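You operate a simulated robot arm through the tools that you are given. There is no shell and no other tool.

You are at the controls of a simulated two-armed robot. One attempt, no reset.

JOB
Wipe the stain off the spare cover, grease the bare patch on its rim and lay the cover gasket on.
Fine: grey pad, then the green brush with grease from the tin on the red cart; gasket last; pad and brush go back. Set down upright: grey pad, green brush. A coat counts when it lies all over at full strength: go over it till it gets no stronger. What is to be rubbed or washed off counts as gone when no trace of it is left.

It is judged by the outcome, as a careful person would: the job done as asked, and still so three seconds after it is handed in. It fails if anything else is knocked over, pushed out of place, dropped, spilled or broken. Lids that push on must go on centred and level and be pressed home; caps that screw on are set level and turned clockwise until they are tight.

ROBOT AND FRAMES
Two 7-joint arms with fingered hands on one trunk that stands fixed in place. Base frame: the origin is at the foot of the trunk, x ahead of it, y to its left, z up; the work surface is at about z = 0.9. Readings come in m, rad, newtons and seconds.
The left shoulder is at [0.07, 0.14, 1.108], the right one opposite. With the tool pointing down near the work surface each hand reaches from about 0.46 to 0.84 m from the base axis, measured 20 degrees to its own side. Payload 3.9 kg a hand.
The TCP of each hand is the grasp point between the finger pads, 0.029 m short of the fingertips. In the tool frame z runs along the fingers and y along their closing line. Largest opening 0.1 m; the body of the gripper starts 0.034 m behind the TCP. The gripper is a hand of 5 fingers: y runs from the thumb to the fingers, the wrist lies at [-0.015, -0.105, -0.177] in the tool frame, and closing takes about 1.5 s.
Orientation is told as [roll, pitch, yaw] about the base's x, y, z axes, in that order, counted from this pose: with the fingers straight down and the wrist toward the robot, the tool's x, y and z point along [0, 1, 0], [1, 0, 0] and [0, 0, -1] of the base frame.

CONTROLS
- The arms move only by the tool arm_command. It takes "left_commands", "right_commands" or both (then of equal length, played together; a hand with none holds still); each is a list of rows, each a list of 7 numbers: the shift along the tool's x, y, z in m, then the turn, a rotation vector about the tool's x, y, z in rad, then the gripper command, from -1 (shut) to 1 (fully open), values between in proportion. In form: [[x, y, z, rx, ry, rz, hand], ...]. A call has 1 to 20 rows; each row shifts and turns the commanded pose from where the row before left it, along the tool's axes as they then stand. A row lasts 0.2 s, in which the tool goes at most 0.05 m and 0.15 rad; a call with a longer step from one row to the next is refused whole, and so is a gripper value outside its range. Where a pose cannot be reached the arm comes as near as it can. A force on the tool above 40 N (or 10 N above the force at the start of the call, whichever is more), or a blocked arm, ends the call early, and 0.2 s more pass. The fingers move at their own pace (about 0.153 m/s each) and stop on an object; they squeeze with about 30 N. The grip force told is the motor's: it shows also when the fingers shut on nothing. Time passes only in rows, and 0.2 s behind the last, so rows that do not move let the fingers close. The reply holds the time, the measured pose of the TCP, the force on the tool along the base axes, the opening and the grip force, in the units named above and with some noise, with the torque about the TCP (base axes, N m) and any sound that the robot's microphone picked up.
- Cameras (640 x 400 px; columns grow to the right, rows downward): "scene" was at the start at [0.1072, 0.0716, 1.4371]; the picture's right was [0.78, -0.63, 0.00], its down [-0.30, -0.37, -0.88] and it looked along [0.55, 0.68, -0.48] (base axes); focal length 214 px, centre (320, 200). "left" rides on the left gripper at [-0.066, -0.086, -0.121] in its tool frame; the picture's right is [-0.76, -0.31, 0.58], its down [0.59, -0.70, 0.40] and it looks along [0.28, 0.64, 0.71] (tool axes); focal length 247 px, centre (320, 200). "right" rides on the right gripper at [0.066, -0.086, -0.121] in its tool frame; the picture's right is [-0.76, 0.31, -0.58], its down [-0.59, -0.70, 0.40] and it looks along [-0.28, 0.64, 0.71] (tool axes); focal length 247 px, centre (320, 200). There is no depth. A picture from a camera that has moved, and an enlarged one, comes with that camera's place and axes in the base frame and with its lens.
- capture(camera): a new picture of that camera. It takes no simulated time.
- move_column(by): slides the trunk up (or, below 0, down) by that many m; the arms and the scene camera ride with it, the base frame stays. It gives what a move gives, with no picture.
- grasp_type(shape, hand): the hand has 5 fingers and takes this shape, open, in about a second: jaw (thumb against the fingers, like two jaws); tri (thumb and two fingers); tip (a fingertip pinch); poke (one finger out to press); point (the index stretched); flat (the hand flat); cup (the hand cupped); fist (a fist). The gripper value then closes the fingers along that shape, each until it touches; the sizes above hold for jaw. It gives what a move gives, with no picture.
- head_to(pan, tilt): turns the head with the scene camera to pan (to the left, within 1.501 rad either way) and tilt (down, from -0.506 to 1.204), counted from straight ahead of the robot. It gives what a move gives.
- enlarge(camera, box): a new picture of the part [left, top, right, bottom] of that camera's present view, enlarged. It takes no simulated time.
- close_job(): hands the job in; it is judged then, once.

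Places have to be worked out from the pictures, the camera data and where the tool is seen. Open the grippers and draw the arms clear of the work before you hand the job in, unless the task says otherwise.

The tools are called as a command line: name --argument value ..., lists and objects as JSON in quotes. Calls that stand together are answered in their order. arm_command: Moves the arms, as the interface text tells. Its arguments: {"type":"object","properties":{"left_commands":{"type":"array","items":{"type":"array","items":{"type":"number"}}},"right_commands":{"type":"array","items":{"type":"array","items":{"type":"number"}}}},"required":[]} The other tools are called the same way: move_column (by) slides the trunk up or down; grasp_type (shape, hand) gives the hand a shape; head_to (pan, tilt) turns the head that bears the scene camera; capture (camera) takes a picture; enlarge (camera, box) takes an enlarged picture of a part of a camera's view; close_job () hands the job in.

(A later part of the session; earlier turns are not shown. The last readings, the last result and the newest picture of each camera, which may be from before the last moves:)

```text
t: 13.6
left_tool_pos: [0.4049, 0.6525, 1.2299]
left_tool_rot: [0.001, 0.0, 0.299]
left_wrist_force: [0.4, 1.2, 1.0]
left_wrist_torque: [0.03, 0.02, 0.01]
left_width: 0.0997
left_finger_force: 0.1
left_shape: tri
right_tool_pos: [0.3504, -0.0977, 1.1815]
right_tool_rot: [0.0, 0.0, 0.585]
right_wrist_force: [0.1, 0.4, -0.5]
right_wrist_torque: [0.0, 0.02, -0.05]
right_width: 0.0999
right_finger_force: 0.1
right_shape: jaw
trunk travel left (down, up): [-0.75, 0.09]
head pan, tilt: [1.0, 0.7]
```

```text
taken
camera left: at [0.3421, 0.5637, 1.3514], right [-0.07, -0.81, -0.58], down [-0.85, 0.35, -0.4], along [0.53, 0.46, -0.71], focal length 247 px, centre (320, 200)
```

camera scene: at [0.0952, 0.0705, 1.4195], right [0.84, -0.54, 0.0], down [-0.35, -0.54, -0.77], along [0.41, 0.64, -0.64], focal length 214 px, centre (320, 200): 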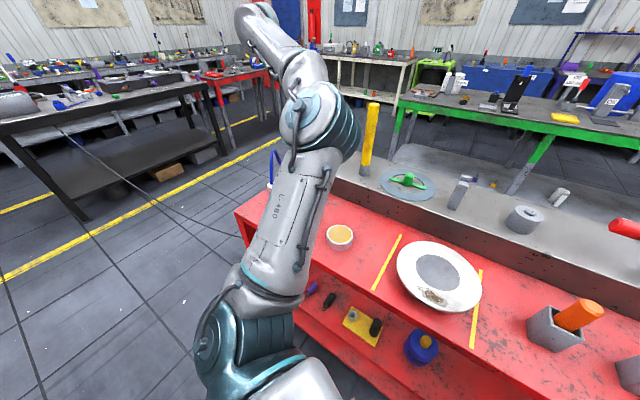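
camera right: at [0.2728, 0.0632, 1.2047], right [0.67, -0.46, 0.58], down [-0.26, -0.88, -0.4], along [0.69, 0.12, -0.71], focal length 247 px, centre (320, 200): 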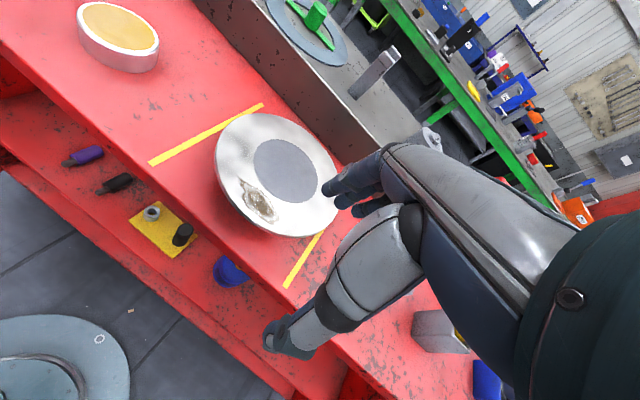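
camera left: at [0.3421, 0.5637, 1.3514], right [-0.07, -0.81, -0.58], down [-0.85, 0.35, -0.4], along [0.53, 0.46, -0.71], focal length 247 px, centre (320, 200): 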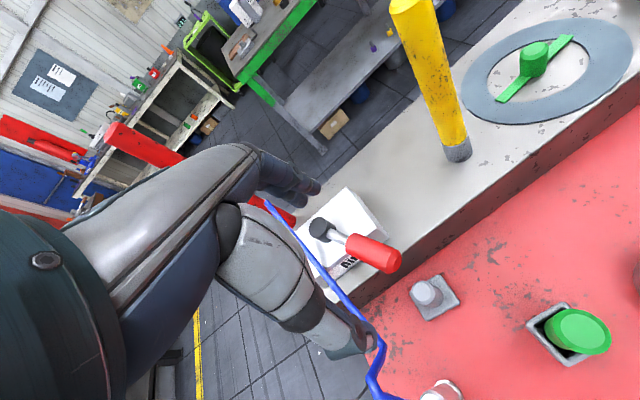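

The tri shape folds the ring and little fingers. I close it on air here (well above everything) to see where the thumb and fingers meet relative to the TCP.

arm_command --left_commands '[[0, 0, 0, 0, 0, 0, -1], [0, 0, 0, 0, 0, 0, -1], [0, 0, 0, 0, 0, 0, -1], [0, 0, 0, 0, 0, 0, -1], [0, 0, 0, 0, 0, 0, -1], [0, 0, 0, 0, 0, 0, -1], [0, 0, 0, 0, 0, 0, -1], [0, 0, 0, 0, 0, 0, -1]]'

enlarge --camera "left" --box '[200, 140, 400, 360]'

```text
t: 15.4
left_tool_pos: [0.4033, 0.6519, 1.2299]
left_tool_rot: [0.002, -0.001, 0.3]
left_wrist_force: [-0.3, 0.5, 0.6]
left_wrist_torque: [-0.04, 0.01, 0.0]
left_width: 0.0001
left_finger_force: 29.7
left_shape: tri
right_tool_pos: [0.3494, -0.0984, 1.1804]
right_tool_rot: [-0.001, 0.0, 0.584]
right_wrist_force: [0.5, 0.3, -0.6]
right_wrist_torque: [0.0, -0.01, 0.02]
right_width: 0.0999
right_finger_force: 0.1
right_shape: jaw
trunk travel left (down, up): [-0.75, 0.09]
head pan, tilt: [1.0, 0.7]
```

```text
1.82 times, centred on (300, 250) of left
camera zoom: at [0.3421, 0.5633, 1.3516], right [-0.07, -0.81, -0.58], down [-0.85, 0.35, -0.4], along [0.53, 0.46, -0.71], focal length 449 px, centre (356, 109)
```

zoom: 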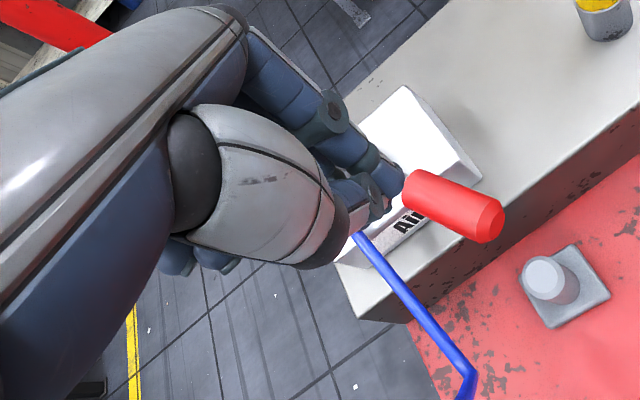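

The tri fingers meet on the TCP axis, as hoped. Before threading past the lever I want precise positions, so I move the left hand to the right of the brush and turn it to look along the cart at the pad, lever, hose and brush from the side.

arm_command --left_commands '[[0, 0, 0, 0, 0, -0.15, 0], [0, 0, 0, 0, 0, -0.15, 0], [0, 0, 0, 0, 0, -0.15, 0], [0, 0, 0, 0, 0, -0.15, 0], [-0.0232, -0.0355, 0, 0, 0, 0, 0], [-0.0232, -0.0355, 0, 0, 0, 0, 0], [-0.0232, -0.0355, 0, 0, 0, 0, 0], [-0.0232, -0.0355, 0, 0, 0, 0, 0], [-0.0232, -0.0355, 0, 0, 0, 0, 0], [-0.0232, -0.0355, 0, 0, 0, 0, 0], [0, 0, 0.04, 0, 0, 0, 0], [0, 0, 0.04, 0, 0, 0, 0]]'

capture --camera "left"

capture --camera "scene"

```text
t: 18.0
left_tool_pos: [0.3811, 0.3984, 1.1512]
left_tool_rot: [0.001, -0.001, 0.901]
left_wrist_force: [-0.1, 0.2, 1.0]
left_wrist_torque: [0.01, 0.02, 0.04]
left_width: 0.0497
left_finger_force: 0.0
left_shape: tri
right_tool_pos: [0.3509, -0.0973, 1.1802]
right_tool_rot: [0.0, 0.001, 0.582]
right_wrist_force: [-0.9, 0.3, 0.2]
right_wrist_torque: [0.0, 0.0, 0.05]
right_width: 0.0997
right_finger_force: 0.1
right_shape: jaw
trunk travel left (down, up): [-0.75, 0.09]
head pan, tilt: [1.0, 0.7]
```

```text
taken
camera left: at [0.3797, 0.2908, 1.2725], right [0.4, -0.71, -0.58], down [-0.9, -0.18, -0.4], along [0.18, 0.68, -0.71], focal length 247 px, centre (320, 200)
```

left: 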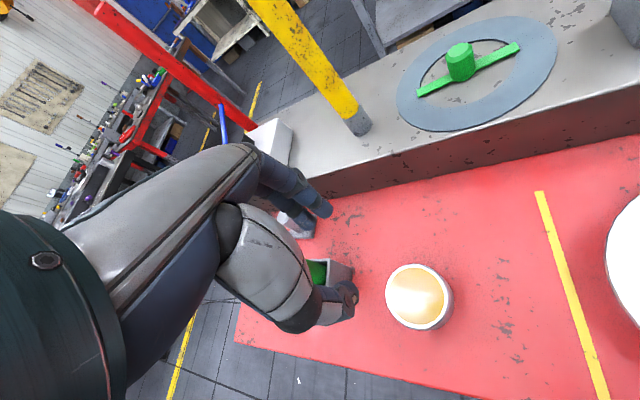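

```text
taken
camera scene: at [0.0961, 0.0729, 1.4194], right [0.84, -0.54, 0.0], down [-0.35, -0.54, -0.76], along [0.41, 0.64, -0.64], focal length 214 px, centre (320, 200)
```

scene: 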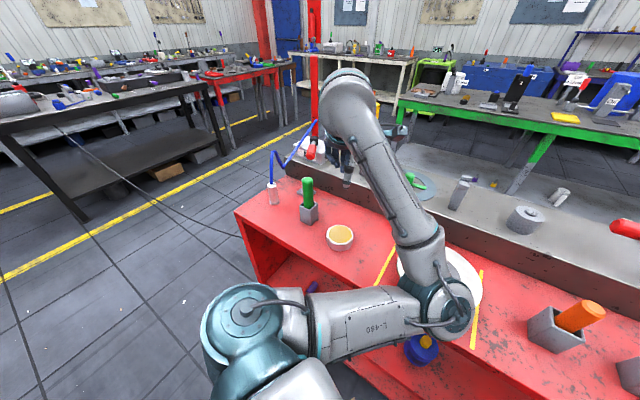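

The hand hides the lever in its own camera here, but the head now has a free view of that corner. I zoom the head camera there and turn the left hand further left to shift the target into its free field.

enlarge --camera "scene" --box '[255, 125, 355, 225]'

arm_command --left_commands '[[0, 0, 0, 0, 0, -0.14, 0], [0, 0, 0, 0, 0, -0.14, 0], [0, 0, 0, 0, 0, -0.14, 0]]'

capture --camera "left"

```text
4.00 times, centred on (305, 175) of scene
camera zoom: at [0.0961, 0.0729, 1.4194], right [0.84, -0.54, 0.0], down [-0.35, -0.54, -0.76], along [0.41, 0.64, -0.64], focal length 858 px, centre (380, 300)
```

zoom: 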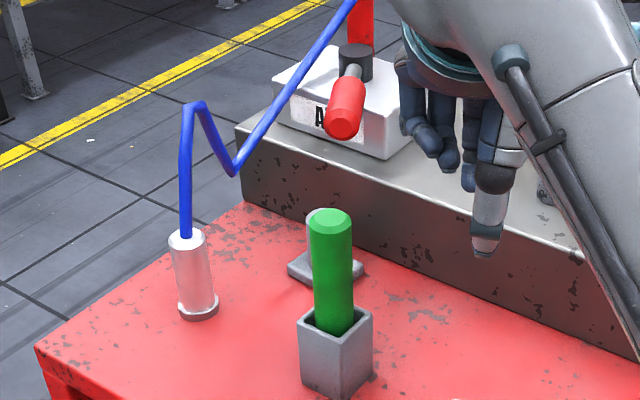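

```text
t: 18.8
left_tool_pos: [0.3834, 0.4164, 1.153]
left_tool_rot: [0.0, 0.0, 1.324]
left_wrist_force: [-0.8, -0.5, -0.6]
left_wrist_torque: [0.0, -0.01, 0.0]
left_width: 0.0498
left_finger_force: 0.1
left_shape: tri
left hand out of reach, approached as far as the arm can: row 1, 2, 3
right_tool_pos: [0.3503, -0.0994, 1.1808]
right_tool_rot: [-0.001, 0.0, 0.582]
right_wrist_force: [0.4, -1.1, -1.2]
right_wrist_torque: [-0.03, 0.0, 0.01]
right_width: 0.1001
right_finger_force: 0.0
right_shape: jaw
trunk travel left (down, up): [-0.75, 0.09]
head pan, tilt: [1.0, 0.7]
```

```text
taken
camera left: at [0.4262, 0.3189, 1.2748], right [0.66, -0.48, -0.58], down [-0.74, -0.54, -0.4], along [-0.12, 0.69, -0.71], focal length 247 px, centre (320, 200)
```

left: 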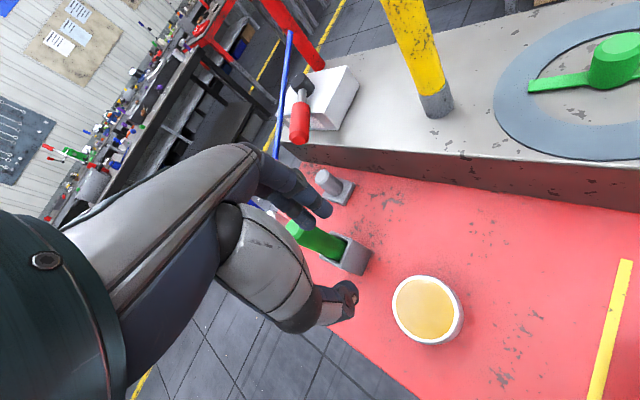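

Now the lever and pad are both visible from the right side. Zooming.

enlarge --camera "left" --box '[260, 60, 380, 220]'

enlarge --camera "left" --box '[290, 160, 390, 290]'

```text
2.50 times, centred on (320, 140) of left
camera zoom: at [0.4262, 0.3189, 1.2748], right [0.66, -0.48, -0.58], down [-0.74, -0.54, -0.4], along [-0.12, 0.69, -0.71], focal length 617 px, centre (320, 350)
```

zoom: 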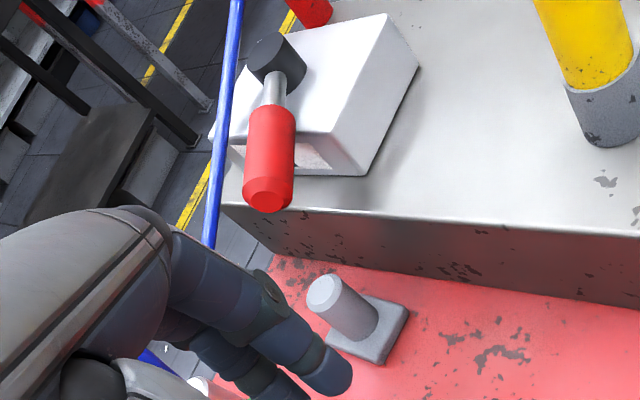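

```text
3.08 times, centred on (340, 225) of left
camera zoom: at [0.4262, 0.3189, 1.2748], right [0.66, -0.48, -0.58], down [-0.74, -0.54, -0.4], along [-0.12, 0.69, -0.71], focal length 760 px, centre (258, 123)
```

zoom: 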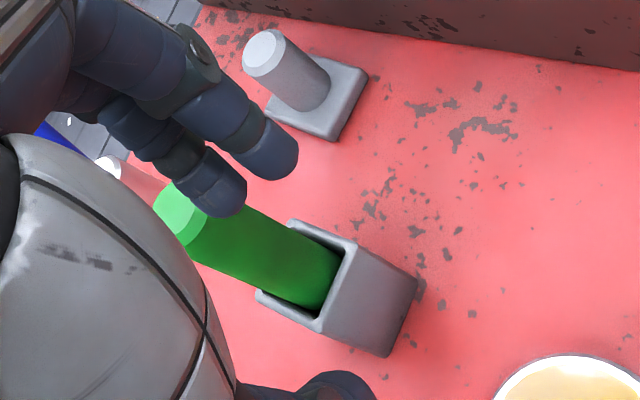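

Lever tip confirmed at (0.429, 0.655, 1.058), pad knob top (0.405, 0.652, 0.968). Plan: come in from the robot side leaning back 25° at yaw 0.40, threading between hose and brush and under the lever. First I raise, turn, move to the staging point (0.319, 0.616, 1.25) and lean.

arm_command --left_commands '[[0, 0, -0.049, 0, 0, 0, 0.1], [0, 0, -0.049, 0, 0, 0, 0.1], [0, 0, 0, 0, 0, 0.132, 0.1], [0, 0, 0, 0, 0, 0.132, 0.1], [0, 0, 0, 0, 0, 0.132, 0.1], [0, 0, 0, 0, 0, 0.132, 0.1], [0, 0, 0, 0, 0, 0.132, 0.1], [0, 0, 0, 0, 0, 0.132, 0.1], [0, 0, 0, 0, 0, 0.132, 0.1], [0.0418, 0.0036, 0, 0, 0, 0, 0.1], [0.0418, 0.0036, 0, 0, 0, 0, 0.1], [0.0418, 0.0036, 0, 0, 0, 0, 0.1], [0.0418, 0.0036, 0, 0, 0, 0, 0.1], [0.0418, 0.0036, 0, 0, 0, 0, 0.1], [0, 0, 0, -0.1453, 0, 0, 0.1], [0, 0, 0, -0.1453, 0, 0, 0.1], [0, 0, 0, -0.1453, 0, 0, 0.1]]'

capture --camera "scene"

capture --camera "left"

```text
t: 22.4
left_tool_pos: [0.3173, 0.6178, 1.2525]
left_tool_rot: [0.004, -0.44, 0.397]
left_wrist_force: [-0.1, -0.2, -0.4]
left_wrist_torque: [-0.01, -0.01, 0.01]
left_width: 0.0544
left_finger_force: 0.1
left_shape: tri
right_tool_pos: [0.3488, -0.0975, 1.1807]
right_tool_rot: [-0.001, -0.001, 0.584]
right_wrist_force: [0.2, 0.0, -0.1]
right_wrist_torque: [-0.01, -0.03, 0.03]
right_width: 0.0999
right_finger_force: 0.1
right_shape: jaw
trunk travel left (down, up): [-0.75, 0.09]
head pan, tilt: [1.0, 0.7]
```

```text
taken
camera scene: at [0.095, 0.0728, 1.4194], right [0.84, -0.54, 0.0], down [-0.35, -0.54, -0.77], along [0.41, 0.64, -0.64], focal length 214 px, centre (320, 200)
```

scene: 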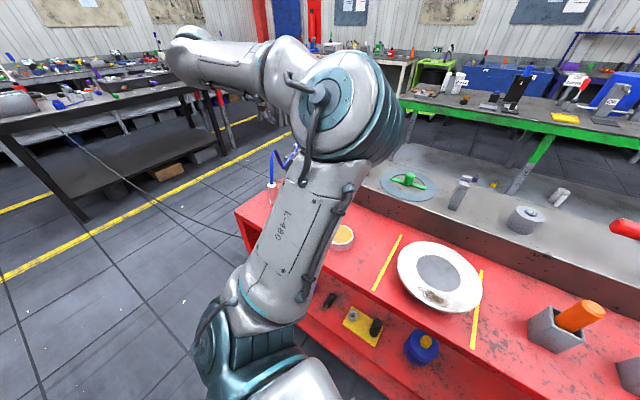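

```text
taken
camera left: at [0.2245, 0.5075, 1.3252], right [0.26, -0.71, -0.65], down [-0.66, 0.36, -0.66], along [0.71, 0.6, -0.37], focal length 247 px, centre (320, 200)
```

left: 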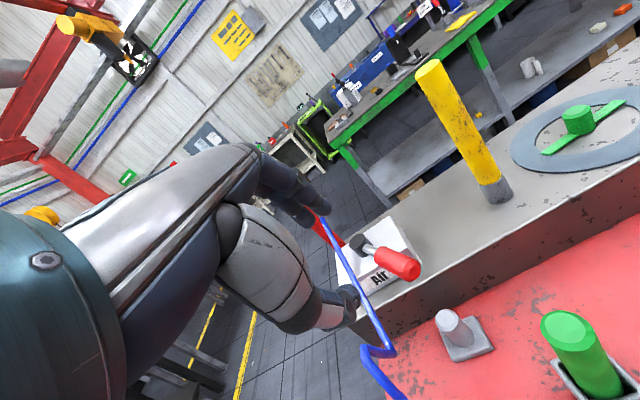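

Lean is right (pitch -0.44). I descend to z≈1.15 at the staging point and check clearances.

arm_command --left_commands '[[0, -0.0147, 0.0312, 0, 0, 0, 0.1], [0, -0.0147, 0.0312, 0, 0, 0, 0.1], [0, -0.0147, 0.0312, 0, 0, 0, 0.1]]'

capture --camera "left"

capture --camera "scene"

```text
t: 23.2
left_tool_pos: [0.3222, 0.618, 1.1487]
left_tool_rot: [0.0, -0.437, 0.396]
left_wrist_force: [-0.2, 1.4, -0.2]
left_wrist_torque: [0.01, 0.03, 0.02]
left_width: 0.0548
left_finger_force: 0.0
left_shape: tri
right_tool_pos: [0.3505, -0.0975, 1.1807]
right_tool_rot: [-0.001, 0.0, 0.583]
right_wrist_force: [0.5, 0.3, -0.1]
right_wrist_torque: [0.0, 0.03, -0.02]
right_width: 0.0999
right_finger_force: 0.2
right_shape: jaw
trunk travel left (down, up): [-0.75, 0.09]
head pan, tilt: [1.0, 0.7]
```

```text
taken
camera left: at [0.2278, 0.5082, 1.2218], right [0.26, -0.71, -0.65], down [-0.66, 0.36, -0.66], along [0.7, 0.6, -0.37], focal length 247 px, centre (320, 200)
```

left: 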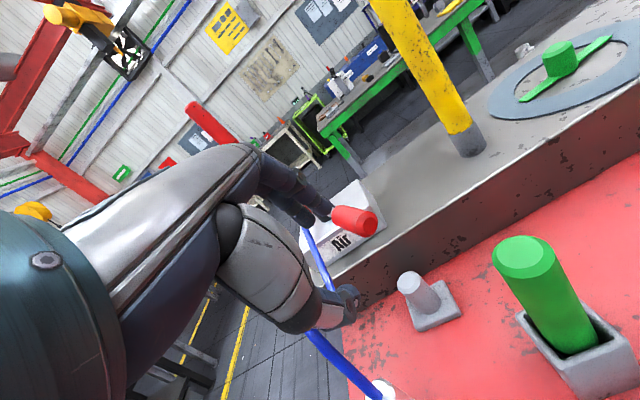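

```text
taken
camera scene: at [0.0961, 0.0731, 1.4193], right [0.84, -0.54, 0.0], down [-0.35, -0.54, -0.76], along [0.41, 0.64, -0.64], focal length 214 px, centre (320, 200)
```

scene: 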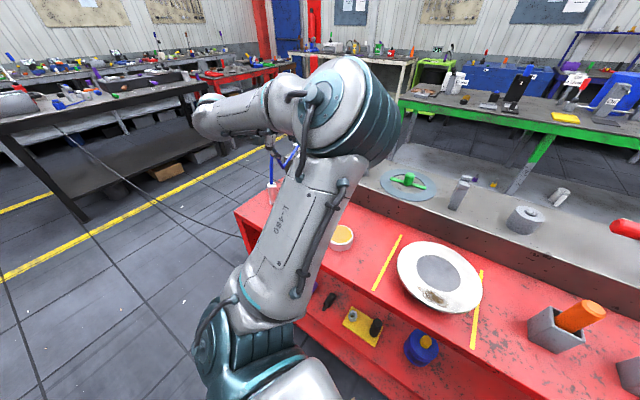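

Positions check out: brush ~3 cm clear on the right, hose to the left, lever ahead. I advance 0.10 m along the finger direction and look again.

arm_command --left_commands '[[0, -0.0009, 0.025, 0, 0, 0, 0.1], [0, -0.0009, 0.025, 0, 0, 0, 0.1], [0, -0.0009, 0.025, 0, 0, 0, 0.1], [0, -0.0008, 0.025, 0, 0, 0, 0.1]]'

capture --camera "left"

enlarge --camera "scene" --box '[180, 80, 380, 240]'

```text
t: 24.2
left_tool_pos: [0.3568, 0.6331, 1.0556]
left_tool_rot: [0.0, -0.437, 0.398]
left_wrist_force: [-0.3, 0.1, 0.4]
left_wrist_torque: [-0.03, 0.0, -0.01]
left_width: 0.0545
left_finger_force: 0.1
left_shape: tri
right_tool_pos: [0.3524, -0.0976, 1.1807]
right_tool_rot: [0.001, 0.002, 0.582]
right_wrist_force: [0.7, 0.0, -0.7]
right_wrist_torque: [-0.02, -0.02, 0.0]
right_width: 0.0998
right_finger_force: 0.0
right_shape: jaw
trunk travel left (down, up): [-0.75, 0.09]
head pan, tilt: [1.0, 0.7]
```

```text
taken
camera left: at [0.2637, 0.5234, 1.1292], right [0.26, -0.71, -0.65], down [-0.66, 0.36, -0.66], along [0.7, 0.6, -0.37], focal length 247 px, centre (320, 200)
```

left: 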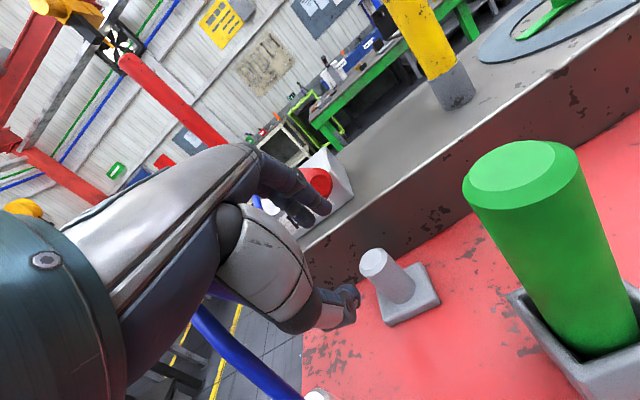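

```text
2.50 times, centred on (280, 160) of scene
camera zoom: at [0.0964, 0.0735, 1.4193], right [0.84, -0.54, 0.0], down [-0.35, -0.54, -0.76], along [0.41, 0.64, -0.64], focal length 536 px, centre (420, 300)
```

zoom: 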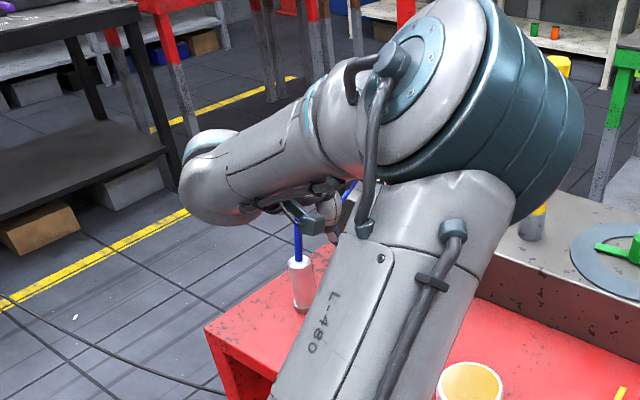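

All clear so far (no contact forces). I advance another 0.05 m and check against the lever.

arm_command --left_commands '[[0, 0, 0.02, 0, 0, 0, 0.1], [0, 0, 0.02, 0, 0, 0, 0.1], [0, 0, 0.015, 0, 0, 0, 0.1]]'

capture --camera "left"

enlarge --camera "left" --box '[240, 140, 440, 340]'

```text
t: 25.0
left_tool_pos: [0.378, 0.641, 1.0052]
left_tool_rot: [0.001, -0.439, 0.395]
left_wrist_force: [0.5, -0.4, -0.6]
left_wrist_torque: [-0.02, 0.01, 0.03]
left_width: 0.0551
left_finger_force: 0.0
left_shape: tri
right_tool_pos: [0.3495, -0.0985, 1.1802]
right_tool_rot: [0.0, 0.0, 0.583]
right_wrist_force: [1.0, -0.2, 0.1]
right_wrist_torque: [-0.01, 0.02, -0.01]
right_width: 0.0997
right_finger_force: 0.0
right_shape: jaw
trunk travel left (down, up): [-0.75, 0.09]
head pan, tilt: [1.0, 0.7]
```

```text
taken
camera left: at [0.2843, 0.5304, 1.0798], right [0.26, -0.71, -0.65], down [-0.66, 0.36, -0.66], along [0.7, 0.6, -0.37], focal length 247 px, centre (320, 200)
```

left: 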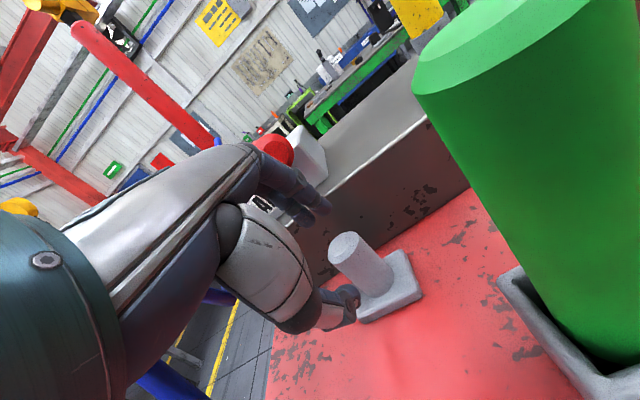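

```text
2.00 times, centred on (340, 240) of left
camera zoom: at [0.2843, 0.5304, 1.0798], right [0.26, -0.71, -0.65], down [-0.66, 0.36, -0.66], along [0.7, 0.6, -0.37], focal length 494 px, centre (280, 120)
```

zoom: 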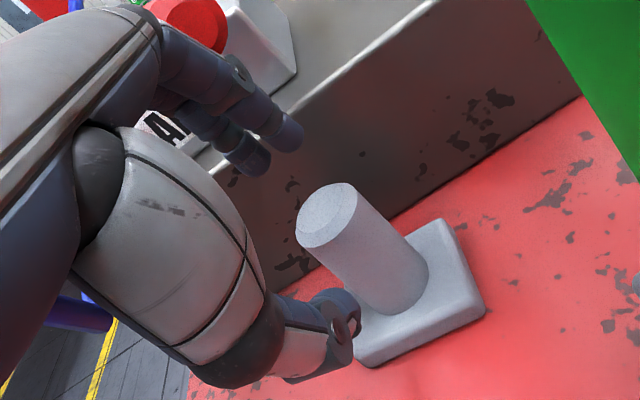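

The lever passes about 1.5–2 cm outside the index finger, and the knob is centred between thumb and fingers. I advance the last 0.04 m slowly.

arm_command --left_commands '[[0, 0, 0.01, 0, 0, 0, 0.1], [0, 0, 0.01, 0, 0, 0, 0.1], [0, 0, 0.01, 0, 0, 0, 0.1], [0, 0, 0.01, 0, 0, 0, 0.1]]'

enlarge --camera "left" --box '[240, 140, 440, 340]'

```text
t: 26.0
left_tool_pos: [0.3924, 0.6475, 0.9698]
left_tool_rot: [0.003, -0.436, 0.396]
left_wrist_force: [0.4, 0.6, 0.5]
left_wrist_torque: [0.0, 0.0, -0.02]
left_width: 0.0549
left_finger_force: 0.1
left_shape: tri
right_tool_pos: [0.3493, -0.0972, 1.1811]
right_tool_rot: [-0.001, 0.0, 0.582]
right_wrist_force: [-0.4, 1.0, 0.0]
right_wrist_torque: [0.06, 0.0, 0.0]
right_width: 0.1
right_finger_force: 0.1
right_shape: jaw
trunk travel left (down, up): [-0.75, 0.09]
head pan, tilt: [1.0, 0.7]
```

```text
2.00 times, centred on (340, 240) of left
camera zoom: at [0.2993, 0.5378, 1.0436], right [0.26, -0.71, -0.65], down [-0.66, 0.36, -0.66], along [0.7, 0.6, -0.37], focal length 494 px, centre (280, 120)
```

zoom: 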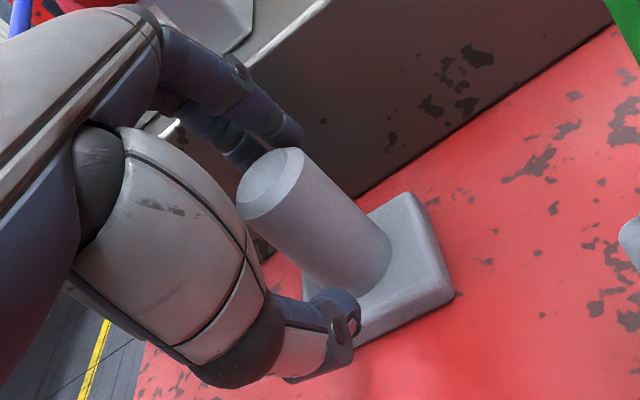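

The knob is between thumb and fingers with no contact. I shift 4 mm toward the fingers and close the grip.

arm_command --left_commands '[[0, 0.004, 0.001, 0, 0, 0, 0.1], [0, 0, 0, 0, 0, 0, -0.4], [0, 0, 0, 0, 0, 0, -0.7], [0, 0, 0, 0, 0, 0, -1], [0, 0, 0, 0, 0, 0, -1], [0, 0, 0, 0, 0, 0, -1], [0, 0, 0, 0, 0, 0, -1], [0, 0, 0, 0, 0, 0, -1]]'

enlarge --camera "left" --box '[240, 140, 440, 340]'

```text
t: 27.8
left_tool_pos: [0.3949, 0.6488, 0.9708]
left_tool_rot: [0.002, -0.439, 0.397]
left_wrist_force: [-1.4, -0.4, 4.7]
left_wrist_torque: [-0.07, 0.19, 0.08]
left_width: 0.029
left_finger_force: 30.1
left_shape: tri
right_tool_pos: [0.3494, -0.0989, 1.1801]
right_tool_rot: [0.001, -0.001, 0.584]
right_wrist_force: [-0.1, 0.2, 0.0]
right_wrist_torque: [0.02, 0.02, 0.01]
right_width: 0.0999
right_finger_force: 0.0
right_shape: jaw
trunk travel left (down, up): [-0.75, 0.09]
head pan, tilt: [1.0, 0.7]
```

```text
2.00 times, centred on (340, 240) of left
camera zoom: at [0.3018, 0.5387, 1.0452], right [0.26, -0.71, -0.65], down [-0.66, 0.36, -0.66], along [0.7, 0.6, -0.37], focal length 494 px, centre (280, 120)
```

zoom: 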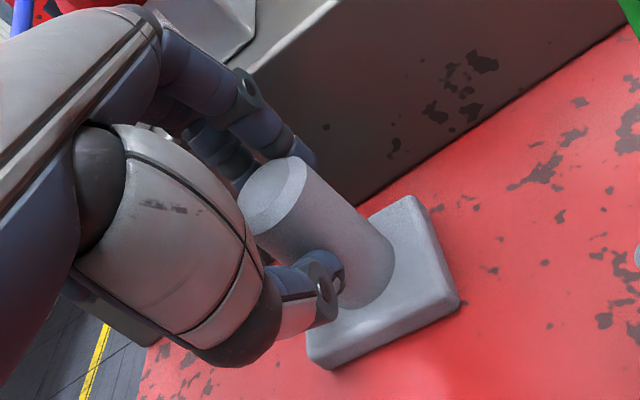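

Gripped (width 29 mm, 30 N) and the pad is nearly upright. I back out along the same line 0.08 m and check that it comes along.

arm_command --left_commands '[[0, 0, -0.01, 0, 0, 0, -1], [0, 0, -0.015, 0, 0, 0, -1], [0, 0, -0.02, 0, 0, 0, -1], [0, 0, -0.02, 0, 0, 0, -1], [0, 0, -0.02, 0, 0, 0, -1]]'

capture --camera "left"

```text
t: 29.0
left_tool_pos: [0.3614, 0.6358, 1.0487]
left_tool_rot: [0.002, -0.437, 0.396]
left_wrist_force: [-0.6, -0.6, -1.6]
left_wrist_torque: [-0.02, 0.02, -0.01]
left_width: 0.0286
left_finger_force: 30.1
left_shape: tri
right_tool_pos: [0.3508, -0.0989, 1.1804]
right_tool_rot: [0.0, 0.0, 0.583]
right_wrist_force: [-0.3, 0.6, 0.5]
right_wrist_torque: [0.0, 0.0, -0.01]
right_width: 0.0999
right_finger_force: 0.1
right_shape: jaw
trunk travel left (down, up): [-0.75, 0.09]
head pan, tilt: [1.0, 0.7]
```

```text
taken
camera left: at [0.2683, 0.5265, 1.1223], right [0.26, -0.71, -0.65], down [-0.66, 0.36, -0.66], along [0.7, 0.6, -0.37], focal length 247 px, centre (320, 200)
```

left: 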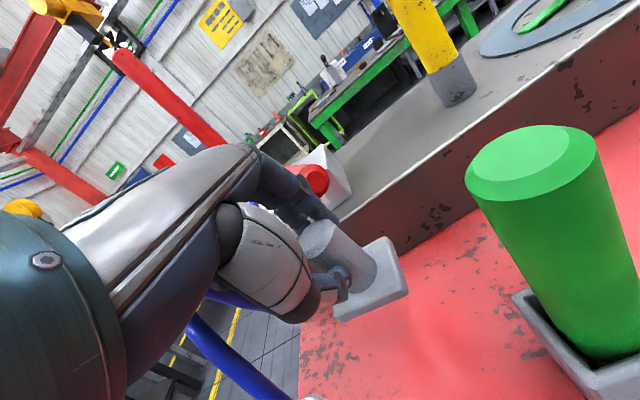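

The pad is lifted, ~1.6 N. I back out further to the staging height and then up.

arm_command --left_commands '[[0, 0, -0.025, 0, 0, 0, -1], [0, 0, -0.025, 0, 0, 0, -1], [0, 0, -0.025, 0, 0, 0, -1], [0, 0, -0.025, 0, 0, 0, -1], [0, 0.017, -0.0362, 0, 0, 0, -1], [0, 0.017, -0.0362, 0, 0, 0, -1], [0, 0.017, -0.0362, 0, 0, 0, -1]]'

capture --camera "left"

enlarge --camera "left" --box '[240, 160, 440, 340]'

```text
t: 30.6
left_tool_pos: [0.3219, 0.6176, 1.2593]
left_tool_rot: [0.0, -0.438, 0.396]
left_wrist_force: [0.2, 0.0, -0.8]
left_wrist_torque: [0.0, -0.01, 0.04]
left_width: 0.0283
left_finger_force: 30.0
left_shape: tri
right_tool_pos: [0.3499, -0.0988, 1.1816]
right_tool_rot: [0.001, 0.0, 0.581]
right_wrist_force: [-0.2, 0.2, 0.2]
right_wrist_torque: [-0.01, 0.0, 0.04]
right_width: 0.0998
right_finger_force: 0.0
right_shape: jaw
trunk travel left (down, up): [-0.75, 0.09]
head pan, tilt: [1.0, 0.7]
```

```text
taken
camera left: at [0.2282, 0.5081, 1.3331], right [0.26, -0.71, -0.65], down [-0.66, 0.36, -0.66], along [0.7, 0.6, -0.37], focal length 247 px, centre (320, 200)
```

left: 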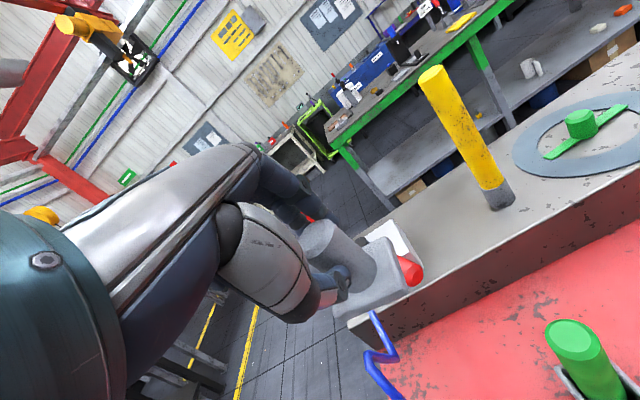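

```text
2.22 times, centred on (340, 250) of left
camera zoom: at [0.2282, 0.5081, 1.3331], right [0.26, -0.71, -0.65], down [-0.66, 0.36, -0.66], along [0.7, 0.6, -0.37], focal length 549 px, centre (276, 89)
```

zoom: 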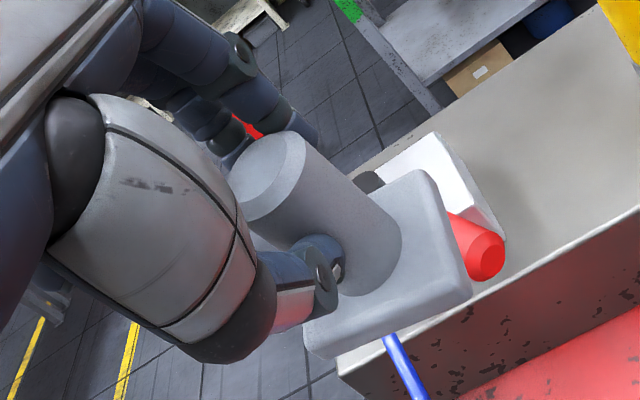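

The pad is held, tilted about 15° relative to the hand, so a ~15° hand lean makes it flat. I carry it high toward the cover: un-lean, move half way, and turn the hand to yaw -0.8.

arm_command --left_commands '[[0, 0, 0, 0.146, 0, 0, -1], [0, 0, 0, 0.146, 0, 0, -1], [0, 0, 0, 0.146, 0, 0, -1], [-0.041, -0.0086, 0, 0, 0, 0, -1], [-0.041, -0.0086, 0, 0, 0, 0, -1], [-0.041, -0.0086, 0, 0, 0, 0, -1], [-0.041, -0.0086, 0, 0, 0, 0, -1], [-0.041, -0.0086, 0, 0, 0, 0, -1], [-0.041, -0.0086, 0, 0, 0, 0, -1], [0, 0, 0, 0, 0, 0.1495, -1], [0, 0, 0, 0, 0, 0.1495, -1], [0, 0, 0, 0, 0, 0.1495, -1], [0, 0, 0, 0, 0, 0.1495, -1], [0, 0, 0, 0, 0, 0.1495, -1], [0, 0, 0, 0, 0, 0.1495, -1], [0, 0, 0, 0, 0, 0.1495, -1], [0, 0, 0, 0, 0, 0.1495, -1]]'

capture --camera "left"

capture --camera "right"

```text
t: 34.2
left_tool_pos: [0.39, 0.3748, 1.2435]
left_tool_rot: [0.005, 0.002, -0.653]
left_wrist_force: [-0.6, -0.2, -0.3]
left_wrist_torque: [0.06, -0.02, 0.03]
left_width: 0.0284
left_finger_force: 30.0
left_shape: tri
left hand out of reach, approached as far as the arm can: row 9, 10, 11, 16, 17
right_tool_pos: [0.3501, -0.098, 1.1807]
right_tool_rot: [0.001, -0.001, 0.582]
right_wrist_force: [0.6, -0.6, 0.1]
right_wrist_torque: [-0.01, -0.02, 0.01]
right_width: 0.0998
right_finger_force: 0.1
right_shape: jaw
trunk travel left (down, up): [-0.75, 0.09]
head pan, tilt: [1.0, 0.7]
```

```text
taken
camera left: at [0.281, 0.3745, 1.3641], right [-0.7, -0.41, -0.58], down [-0.2, 0.9, -0.39], along [0.68, -0.16, -0.71], focal length 247 px, centre (320, 200)
```

left: 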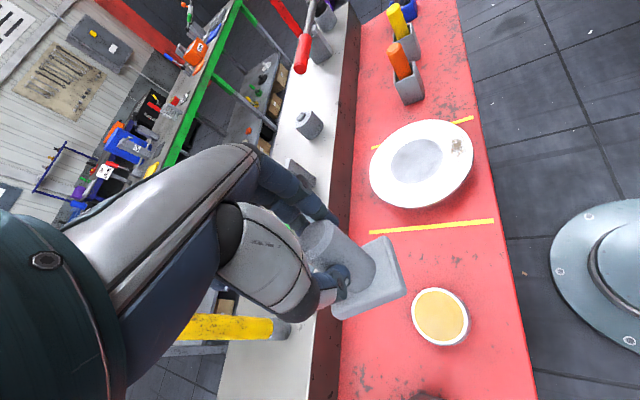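

```text
taken
camera right: at [0.2409, -0.0893, 1.3028], right [0.67, -0.46, 0.58], down [-0.26, -0.88, -0.4], along [0.69, 0.12, -0.71], focal length 247 px, centre (320, 200)
```

right: 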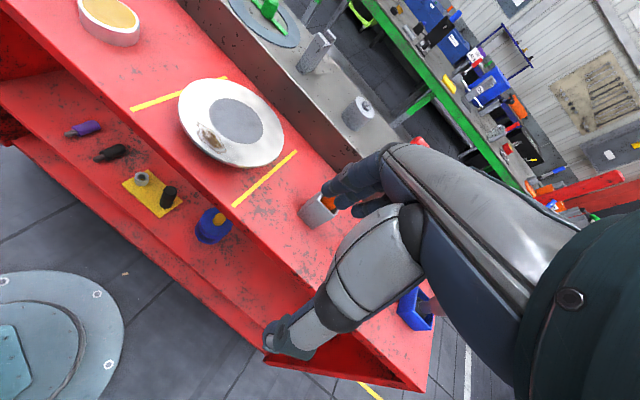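

From here the left camera sees the cover from its left side — I use that new angle to look for the bare patch.

enlarge --camera "left" --box '[360, 105, 485, 220]'

enlarge --camera "left" --box '[290, 220, 420, 340]'

enlarge --camera "left" --box '[395, 270, 485, 360]'

```text
3.48 times, centred on (422, 162) of left
camera zoom: at [0.281, 0.3745, 1.3641], right [-0.7, -0.41, -0.58], down [-0.2, 0.9, -0.39], along [0.68, -0.16, -0.71], focal length 859 px, centre (-36, 330)
```

zoom: 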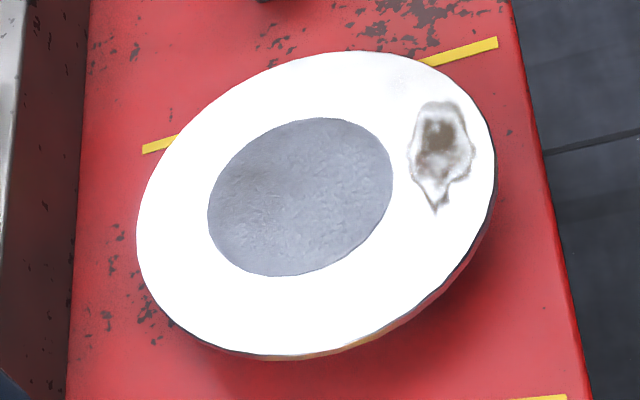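

```text
3.33 times, centred on (355, 280) of left
camera zoom: at [0.281, 0.3745, 1.3641], right [-0.7, -0.41, -0.58], down [-0.2, 0.9, -0.39], along [0.68, -0.16, -0.71], focal length 823 px, centre (203, -67)
```

zoom: 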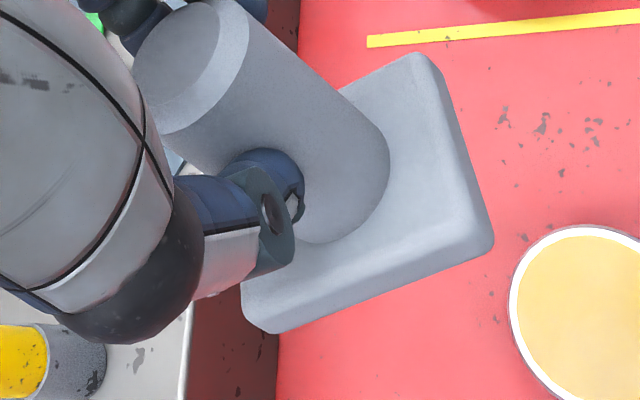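

```text
4.44 times, centred on (440, 315) of left
camera zoom: at [0.281, 0.3745, 1.3641], right [-0.7, -0.41, -0.58], down [-0.2, 0.9, -0.39], along [0.68, -0.16, -0.71], focal length 1098 px, centre (-213, -311)
```

zoom: 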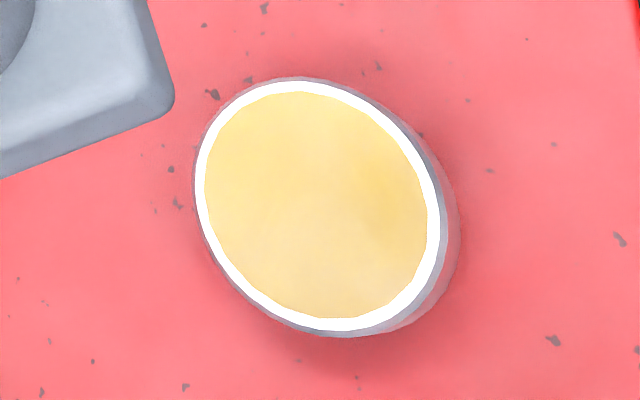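

The annulus looks uniform white from here too; I'll wipe first and re-inspect after. I move on toward the cover, lowering to about z = 1.14.

arm_command --left_commands '[[-0.0277, 0.028, 0.0207, 0, 0, 0, -1], [-0.0277, 0.028, 0.0207, 0, 0, 0, -1], [-0.0277, 0.028, 0.0207, 0, 0, 0, -1], [-0.0277, 0.028, 0.0207, 0, 0, 0, -1], [-0.0277, 0.028, 0.0207, 0, 0, 0, -1], [0, 0, 0, -0.13, 0, 0, -1], [0, 0, 0, -0.13, 0, 0, -1]]'

capture --camera "right"

capture --camera "left"

```text
t: 35.8
left_tool_pos: [0.4764, 0.2434, 1.1316]
left_tool_rot: [-0.007, -0.275, -0.651]
left_wrist_force: [0.2, 0.2, 0.1]
left_wrist_torque: [0.02, -0.02, -0.03]
left_width: 0.0281
left_finger_force: 29.8
left_shape: tri
left hand out of reach, approached as far as the arm can: row 2, 3, 4, 5
right_tool_pos: [0.3506, -0.0979, 1.1812]
right_tool_rot: [0.001, -0.001, 0.583]
right_wrist_force: [0.2, 0.6, -0.6]
right_wrist_torque: [-0.01, -0.01, -0.03]
right_width: 0.0996
right_finger_force: 0.1
right_shape: jaw
trunk travel left (down, up): [-0.75, 0.09]
head pan, tilt: [1.0, 0.7]
```

```text
taken
camera right: at [0.2408, -0.0895, 1.3029], right [0.67, -0.46, 0.58], down [-0.26, -0.88, -0.4], along [0.69, 0.12, -0.71], focal length 247 px, centre (320, 200)
```

right: 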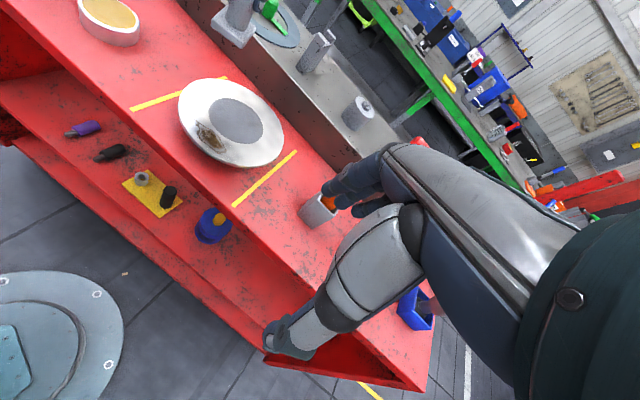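

```text
taken
camera left: at [0.3449, 0.2608, 1.2267], right [-0.57, -0.52, -0.63], down [-0.1, 0.81, -0.58], along [0.81, -0.27, -0.51], focal length 247 px, centre (320, 200)
```

left: 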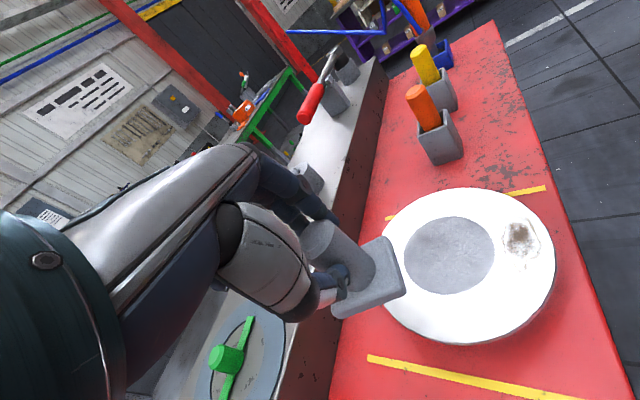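

The left arm is limited here with negative yaw (it drifted to (0.476, 0.243)). I test the reach with a positive yaw instead, staying at z≈1.13 above the cover.

arm_command --left_commands '[[0, 0, 0, 0.13, 0, 0, -1], [0, 0, 0, 0.13, 0, 0, -1], [0, 0, 0, 0, 0, -0.144, -1], [0, 0, 0, 0, 0, -0.144, -1], [0, 0, 0, 0, 0, -0.144, -1], [0, 0, 0, 0, 0, -0.144, -1], [0, 0, 0, 0, 0, -0.144, -1], [0, 0, 0, 0, 0, -0.144, -1], [0, 0, 0, 0, 0, -0.144, -1], [0, 0, 0, 0, 0, -0.144, -1]]'

capture --camera "right"

```text
t: 38.0
left_tool_pos: [0.5407, 0.2916, 1.112]
left_tool_rot: [-0.014, 0.007, 0.51]
left_wrist_force: [-0.3, 0.8, -0.9]
left_wrist_torque: [-0.01, -0.01, -0.01]
left_width: 0.0277
left_finger_force: 30.2
left_shape: tri
left hand out of reach, approached as far as the arm can: row 3, 4, 5, 6, 7, 8, 9, 10
right_tool_pos: [0.3506, -0.0986, 1.1814]
right_tool_rot: [0.001, 0.0, 0.583]
right_wrist_force: [0.3, -0.1, 0.2]
right_wrist_torque: [0.02, -0.02, 0.01]
right_width: 0.0997
right_finger_force: 0.0
right_shape: jaw
trunk travel left (down, up): [-0.75, 0.09]
head pan, tilt: [1.0, 0.7]
```

```text
taken
camera right: at [0.2413, -0.0899, 1.3027], right [0.67, -0.46, 0.58], down [-0.26, -0.88, -0.4], along [0.69, 0.12, -0.71], focal length 247 px, centre (320, 200)
```

right: 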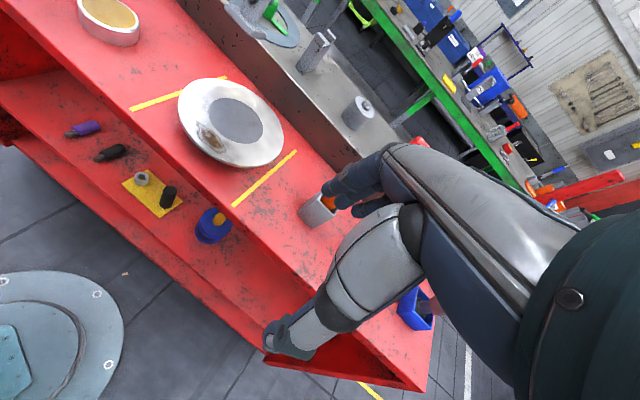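

At this height the arm stays away from the cover; the reach should be better lower, near the work surface. I lower to z≈1.065 (pad bottom ~0.985, still above the cover's 0.964) and move toward the stain to test.

arm_command --left_commands '[[0, 0, 0.024, 0, 0, 0, -1], [0, 0, 0.023, 0, 0, 0, -1], [-0.0139, -0.0284, 0, 0, 0, 0, -1], [-0.0139, -0.0284, 0, 0, 0, 0, -1], [-0.0139, -0.0284, 0, 0, 0, 0, -1], [-0.0139, -0.0284, 0, 0, 0, 0, -1], [-0.0139, -0.0284, 0, 0, 0, 0, -1]]'

capture --camera "right"

capture --camera "scene"

```text
t: 39.6
left_tool_pos: [0.5305, 0.2759, 1.0653]
left_tool_rot: [-0.02, 0.007, 0.502]
left_wrist_force: [0.5, 0.1, -0.9]
left_wrist_torque: [0.02, 0.03, -0.02]
left_width: 0.0279
left_finger_force: 30.3
left_shape: tri
left hand out of reach, approached as far as the arm can: row 3, 4, 5, 6, 7
right_tool_pos: [0.3502, -0.0978, 1.1805]
right_tool_rot: [-0.001, 0.001, 0.582]
right_wrist_force: [0.0, 0.1, -0.2]
right_wrist_torque: [-0.01, 0.0, -0.01]
right_width: 0.0995
right_finger_force: 0.2
right_shape: jaw
trunk travel left (down, up): [-0.75, 0.09]
head pan, tilt: [1.0, 0.7]
```

```text
taken
camera right: at [0.2413, -0.0896, 1.3027], right [0.67, -0.46, 0.58], down [-0.26, -0.88, -0.4], along [0.69, 0.12, -0.71], focal length 247 px, centre (320, 200)
```

right: 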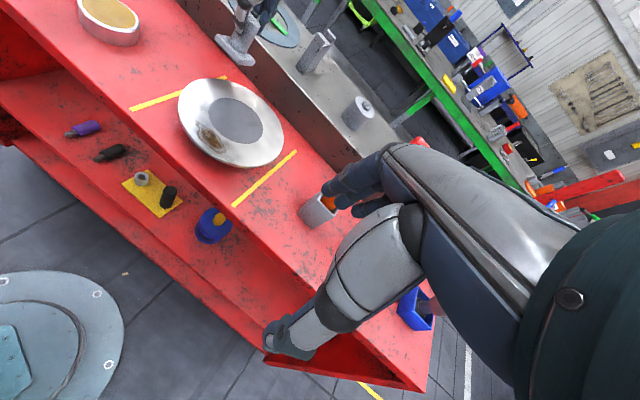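

```text
taken
camera scene: at [0.096, 0.0726, 1.4193], right [0.84, -0.54, 0.0], down [-0.35, -0.54, -0.76], along [0.41, 0.64, -0.64], focal length 214 px, centre (320, 200)
```

scene: 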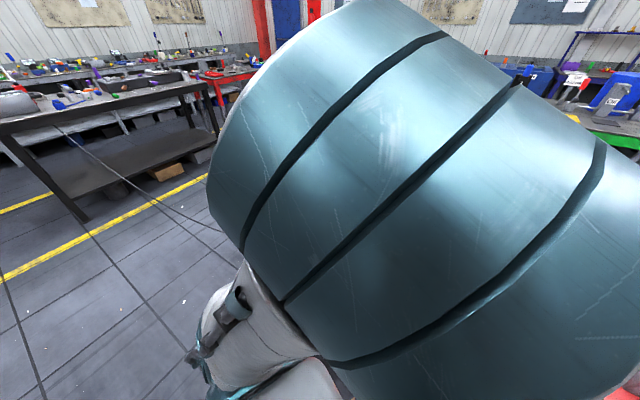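

In this posture the left arm's raised elbow blocks a closer approach, but the right hand can reach the stain well. I'll set the pad down upright on free cart space near (0.50, 0.36), within reach of both hands, and wipe with the right hand.

arm_command --left_commands '[[0.0294, 0.0048, 0, 0, 0, 0, -1], [0.0294, 0.0048, 0, 0, 0, 0, -1], [0.0294, 0.0048, 0, 0, 0, 0, -1], [0, 0, 0, -0.13, 0, 0, -1], [0, 0, 0, -0.13, 0, 0, -1]]'

capture --camera "right"

capture --camera "left"

```text
t: 40.8
left_tool_pos: [0.502, 0.3614, 1.061]
left_tool_rot: [-0.015, -0.232, 0.509]
left_wrist_force: [0.1, 0.0, -0.4]
left_wrist_torque: [0.03, 0.0, 0.0]
left_width: 0.0275
left_finger_force: 29.9
left_shape: tri
left hand out of reach, approached as far as the arm can: row 5
right_tool_pos: [0.3501, -0.0995, 1.18]
right_tool_rot: [-0.001, -0.001, 0.582]
right_wrist_force: [-0.2, 0.4, -0.2]
right_wrist_torque: [-0.01, 0.0, 0.01]
right_width: 0.0997
right_finger_force: 0.1
right_shape: jaw
trunk travel left (down, up): [-0.75, 0.09]
head pan, tilt: [1.0, 0.7]
```

```text
taken
camera right: at [0.2413, -0.0898, 1.3027], right [0.67, -0.46, 0.58], down [-0.26, -0.88, -0.4], along [0.69, 0.12, -0.71], focal length 247 px, centre (320, 200)
```

right: 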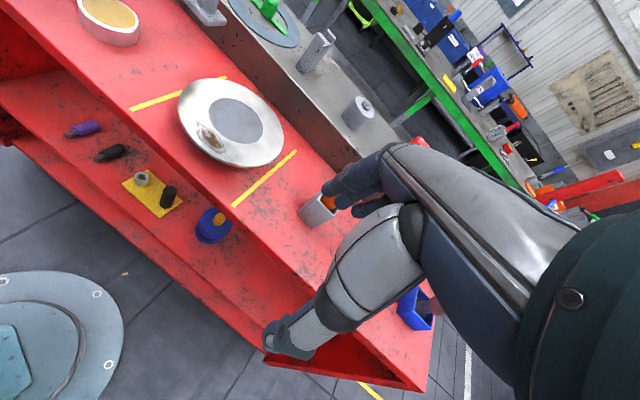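

```text
taken
camera left: at [0.4355, 0.2529, 1.1613], right [0.22, -0.75, -0.62], down [-0.8, 0.22, -0.56], along [0.56, 0.62, -0.55], focal length 247 px, centre (320, 200)
```

left: 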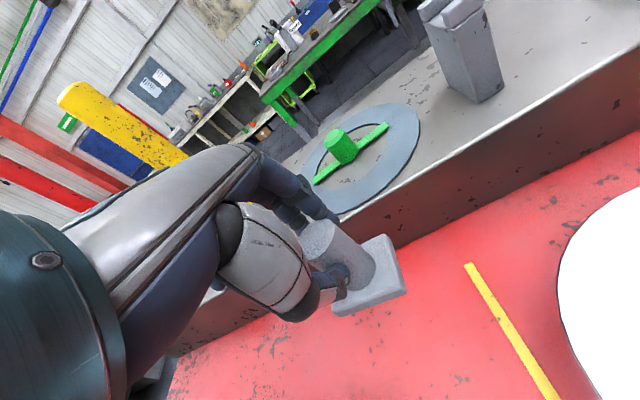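

Pad is over free cart space with the lean at 0.23 rad. I lower it gently toward the cart top.

arm_command --left_commands '[[0, -0.0046, 0.0195, 0, 0, 0, -1], [0, -0.0046, 0.0195, 0, 0, 0, -1], [0, -0.0046, 0.0195, 0, 0, 0, -1], [0, -0.0023, 0.0097, 0, 0, 0, -1], [0, 0, 0, 0, 0, 0, -1]]'

capture --camera "left"

```text
t: 42.0
left_tool_pos: [0.5037, 0.3636, 0.996]
left_tool_rot: [-0.025, -0.26, 0.514]
left_wrist_force: [1.2, -0.3, -0.9]
left_wrist_torque: [-0.03, 0.0, 0.02]
left_width: 0.0275
left_finger_force: 29.9
left_shape: tri
right_tool_pos: [0.3503, -0.0984, 1.1813]
right_tool_rot: [-0.001, 0.001, 0.581]
right_wrist_force: [-0.2, -0.3, -0.4]
right_wrist_torque: [0.02, 0.01, -0.02]
right_width: 0.0998
right_finger_force: 0.1
right_shape: jaw
trunk travel left (down, up): [-0.75, 0.09]
head pan, tilt: [1.0, 0.7]
```

```text
taken
camera left: at [0.4357, 0.253, 1.0929], right [0.25, -0.75, -0.62], down [-0.78, 0.22, -0.58], along [0.57, 0.63, -0.53], focal length 247 px, centre (320, 200)
```

left: 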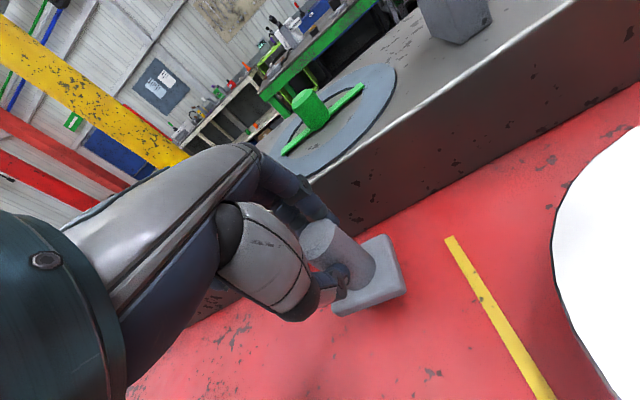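

Lean is now 0.26. I go down in 4 mm steps until the force shows contact.

arm_command --left_commands '[[0, -0.001, 0.0039, 0, 0, 0, -1], [0, -0.001, 0.0039, 0, 0, 0, -1], [0, -0.001, 0.0039, 0, 0, 0, -1], [0, 0, 0, 0, 0, 0, -1]]'

enlarge --camera "left" --box '[240, 180, 440, 340]'

```text
t: 43.0
left_tool_pos: [0.5055, 0.3637, 0.9833]
left_tool_rot: [-0.014, -0.262, 0.512]
left_wrist_force: [0.6, 0.0, -1.9]
left_wrist_torque: [-0.01, -0.01, 0.01]
left_width: 0.0276
left_finger_force: 30.2
left_shape: tri
right_tool_pos: [0.3507, -0.0992, 1.1804]
right_tool_rot: [0.0, 0.0, 0.583]
right_wrist_force: [0.1, 0.3, -0.1]
right_wrist_torque: [0.03, 0.0, -0.02]
right_width: 0.0996
right_finger_force: 0.1
right_shape: jaw
trunk travel left (down, up): [-0.75, 0.09]
head pan, tilt: [1.0, 0.7]
```

```text
2.50 times, centred on (340, 260) of left
camera zoom: at [0.4367, 0.2521, 1.0797], right [0.24, -0.74, -0.63], down [-0.79, 0.23, -0.57], along [0.57, 0.63, -0.53], focal length 617 px, centre (270, 50)
```

zoom: 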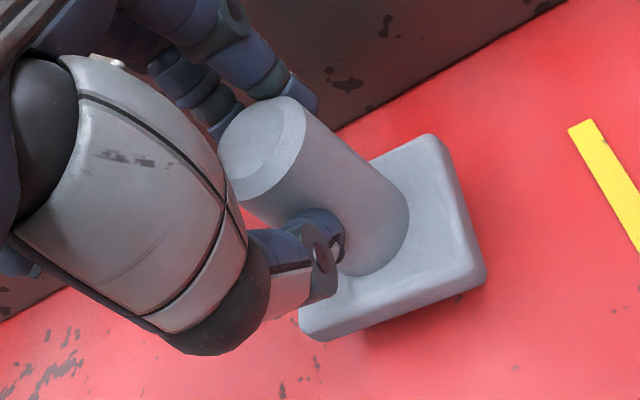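

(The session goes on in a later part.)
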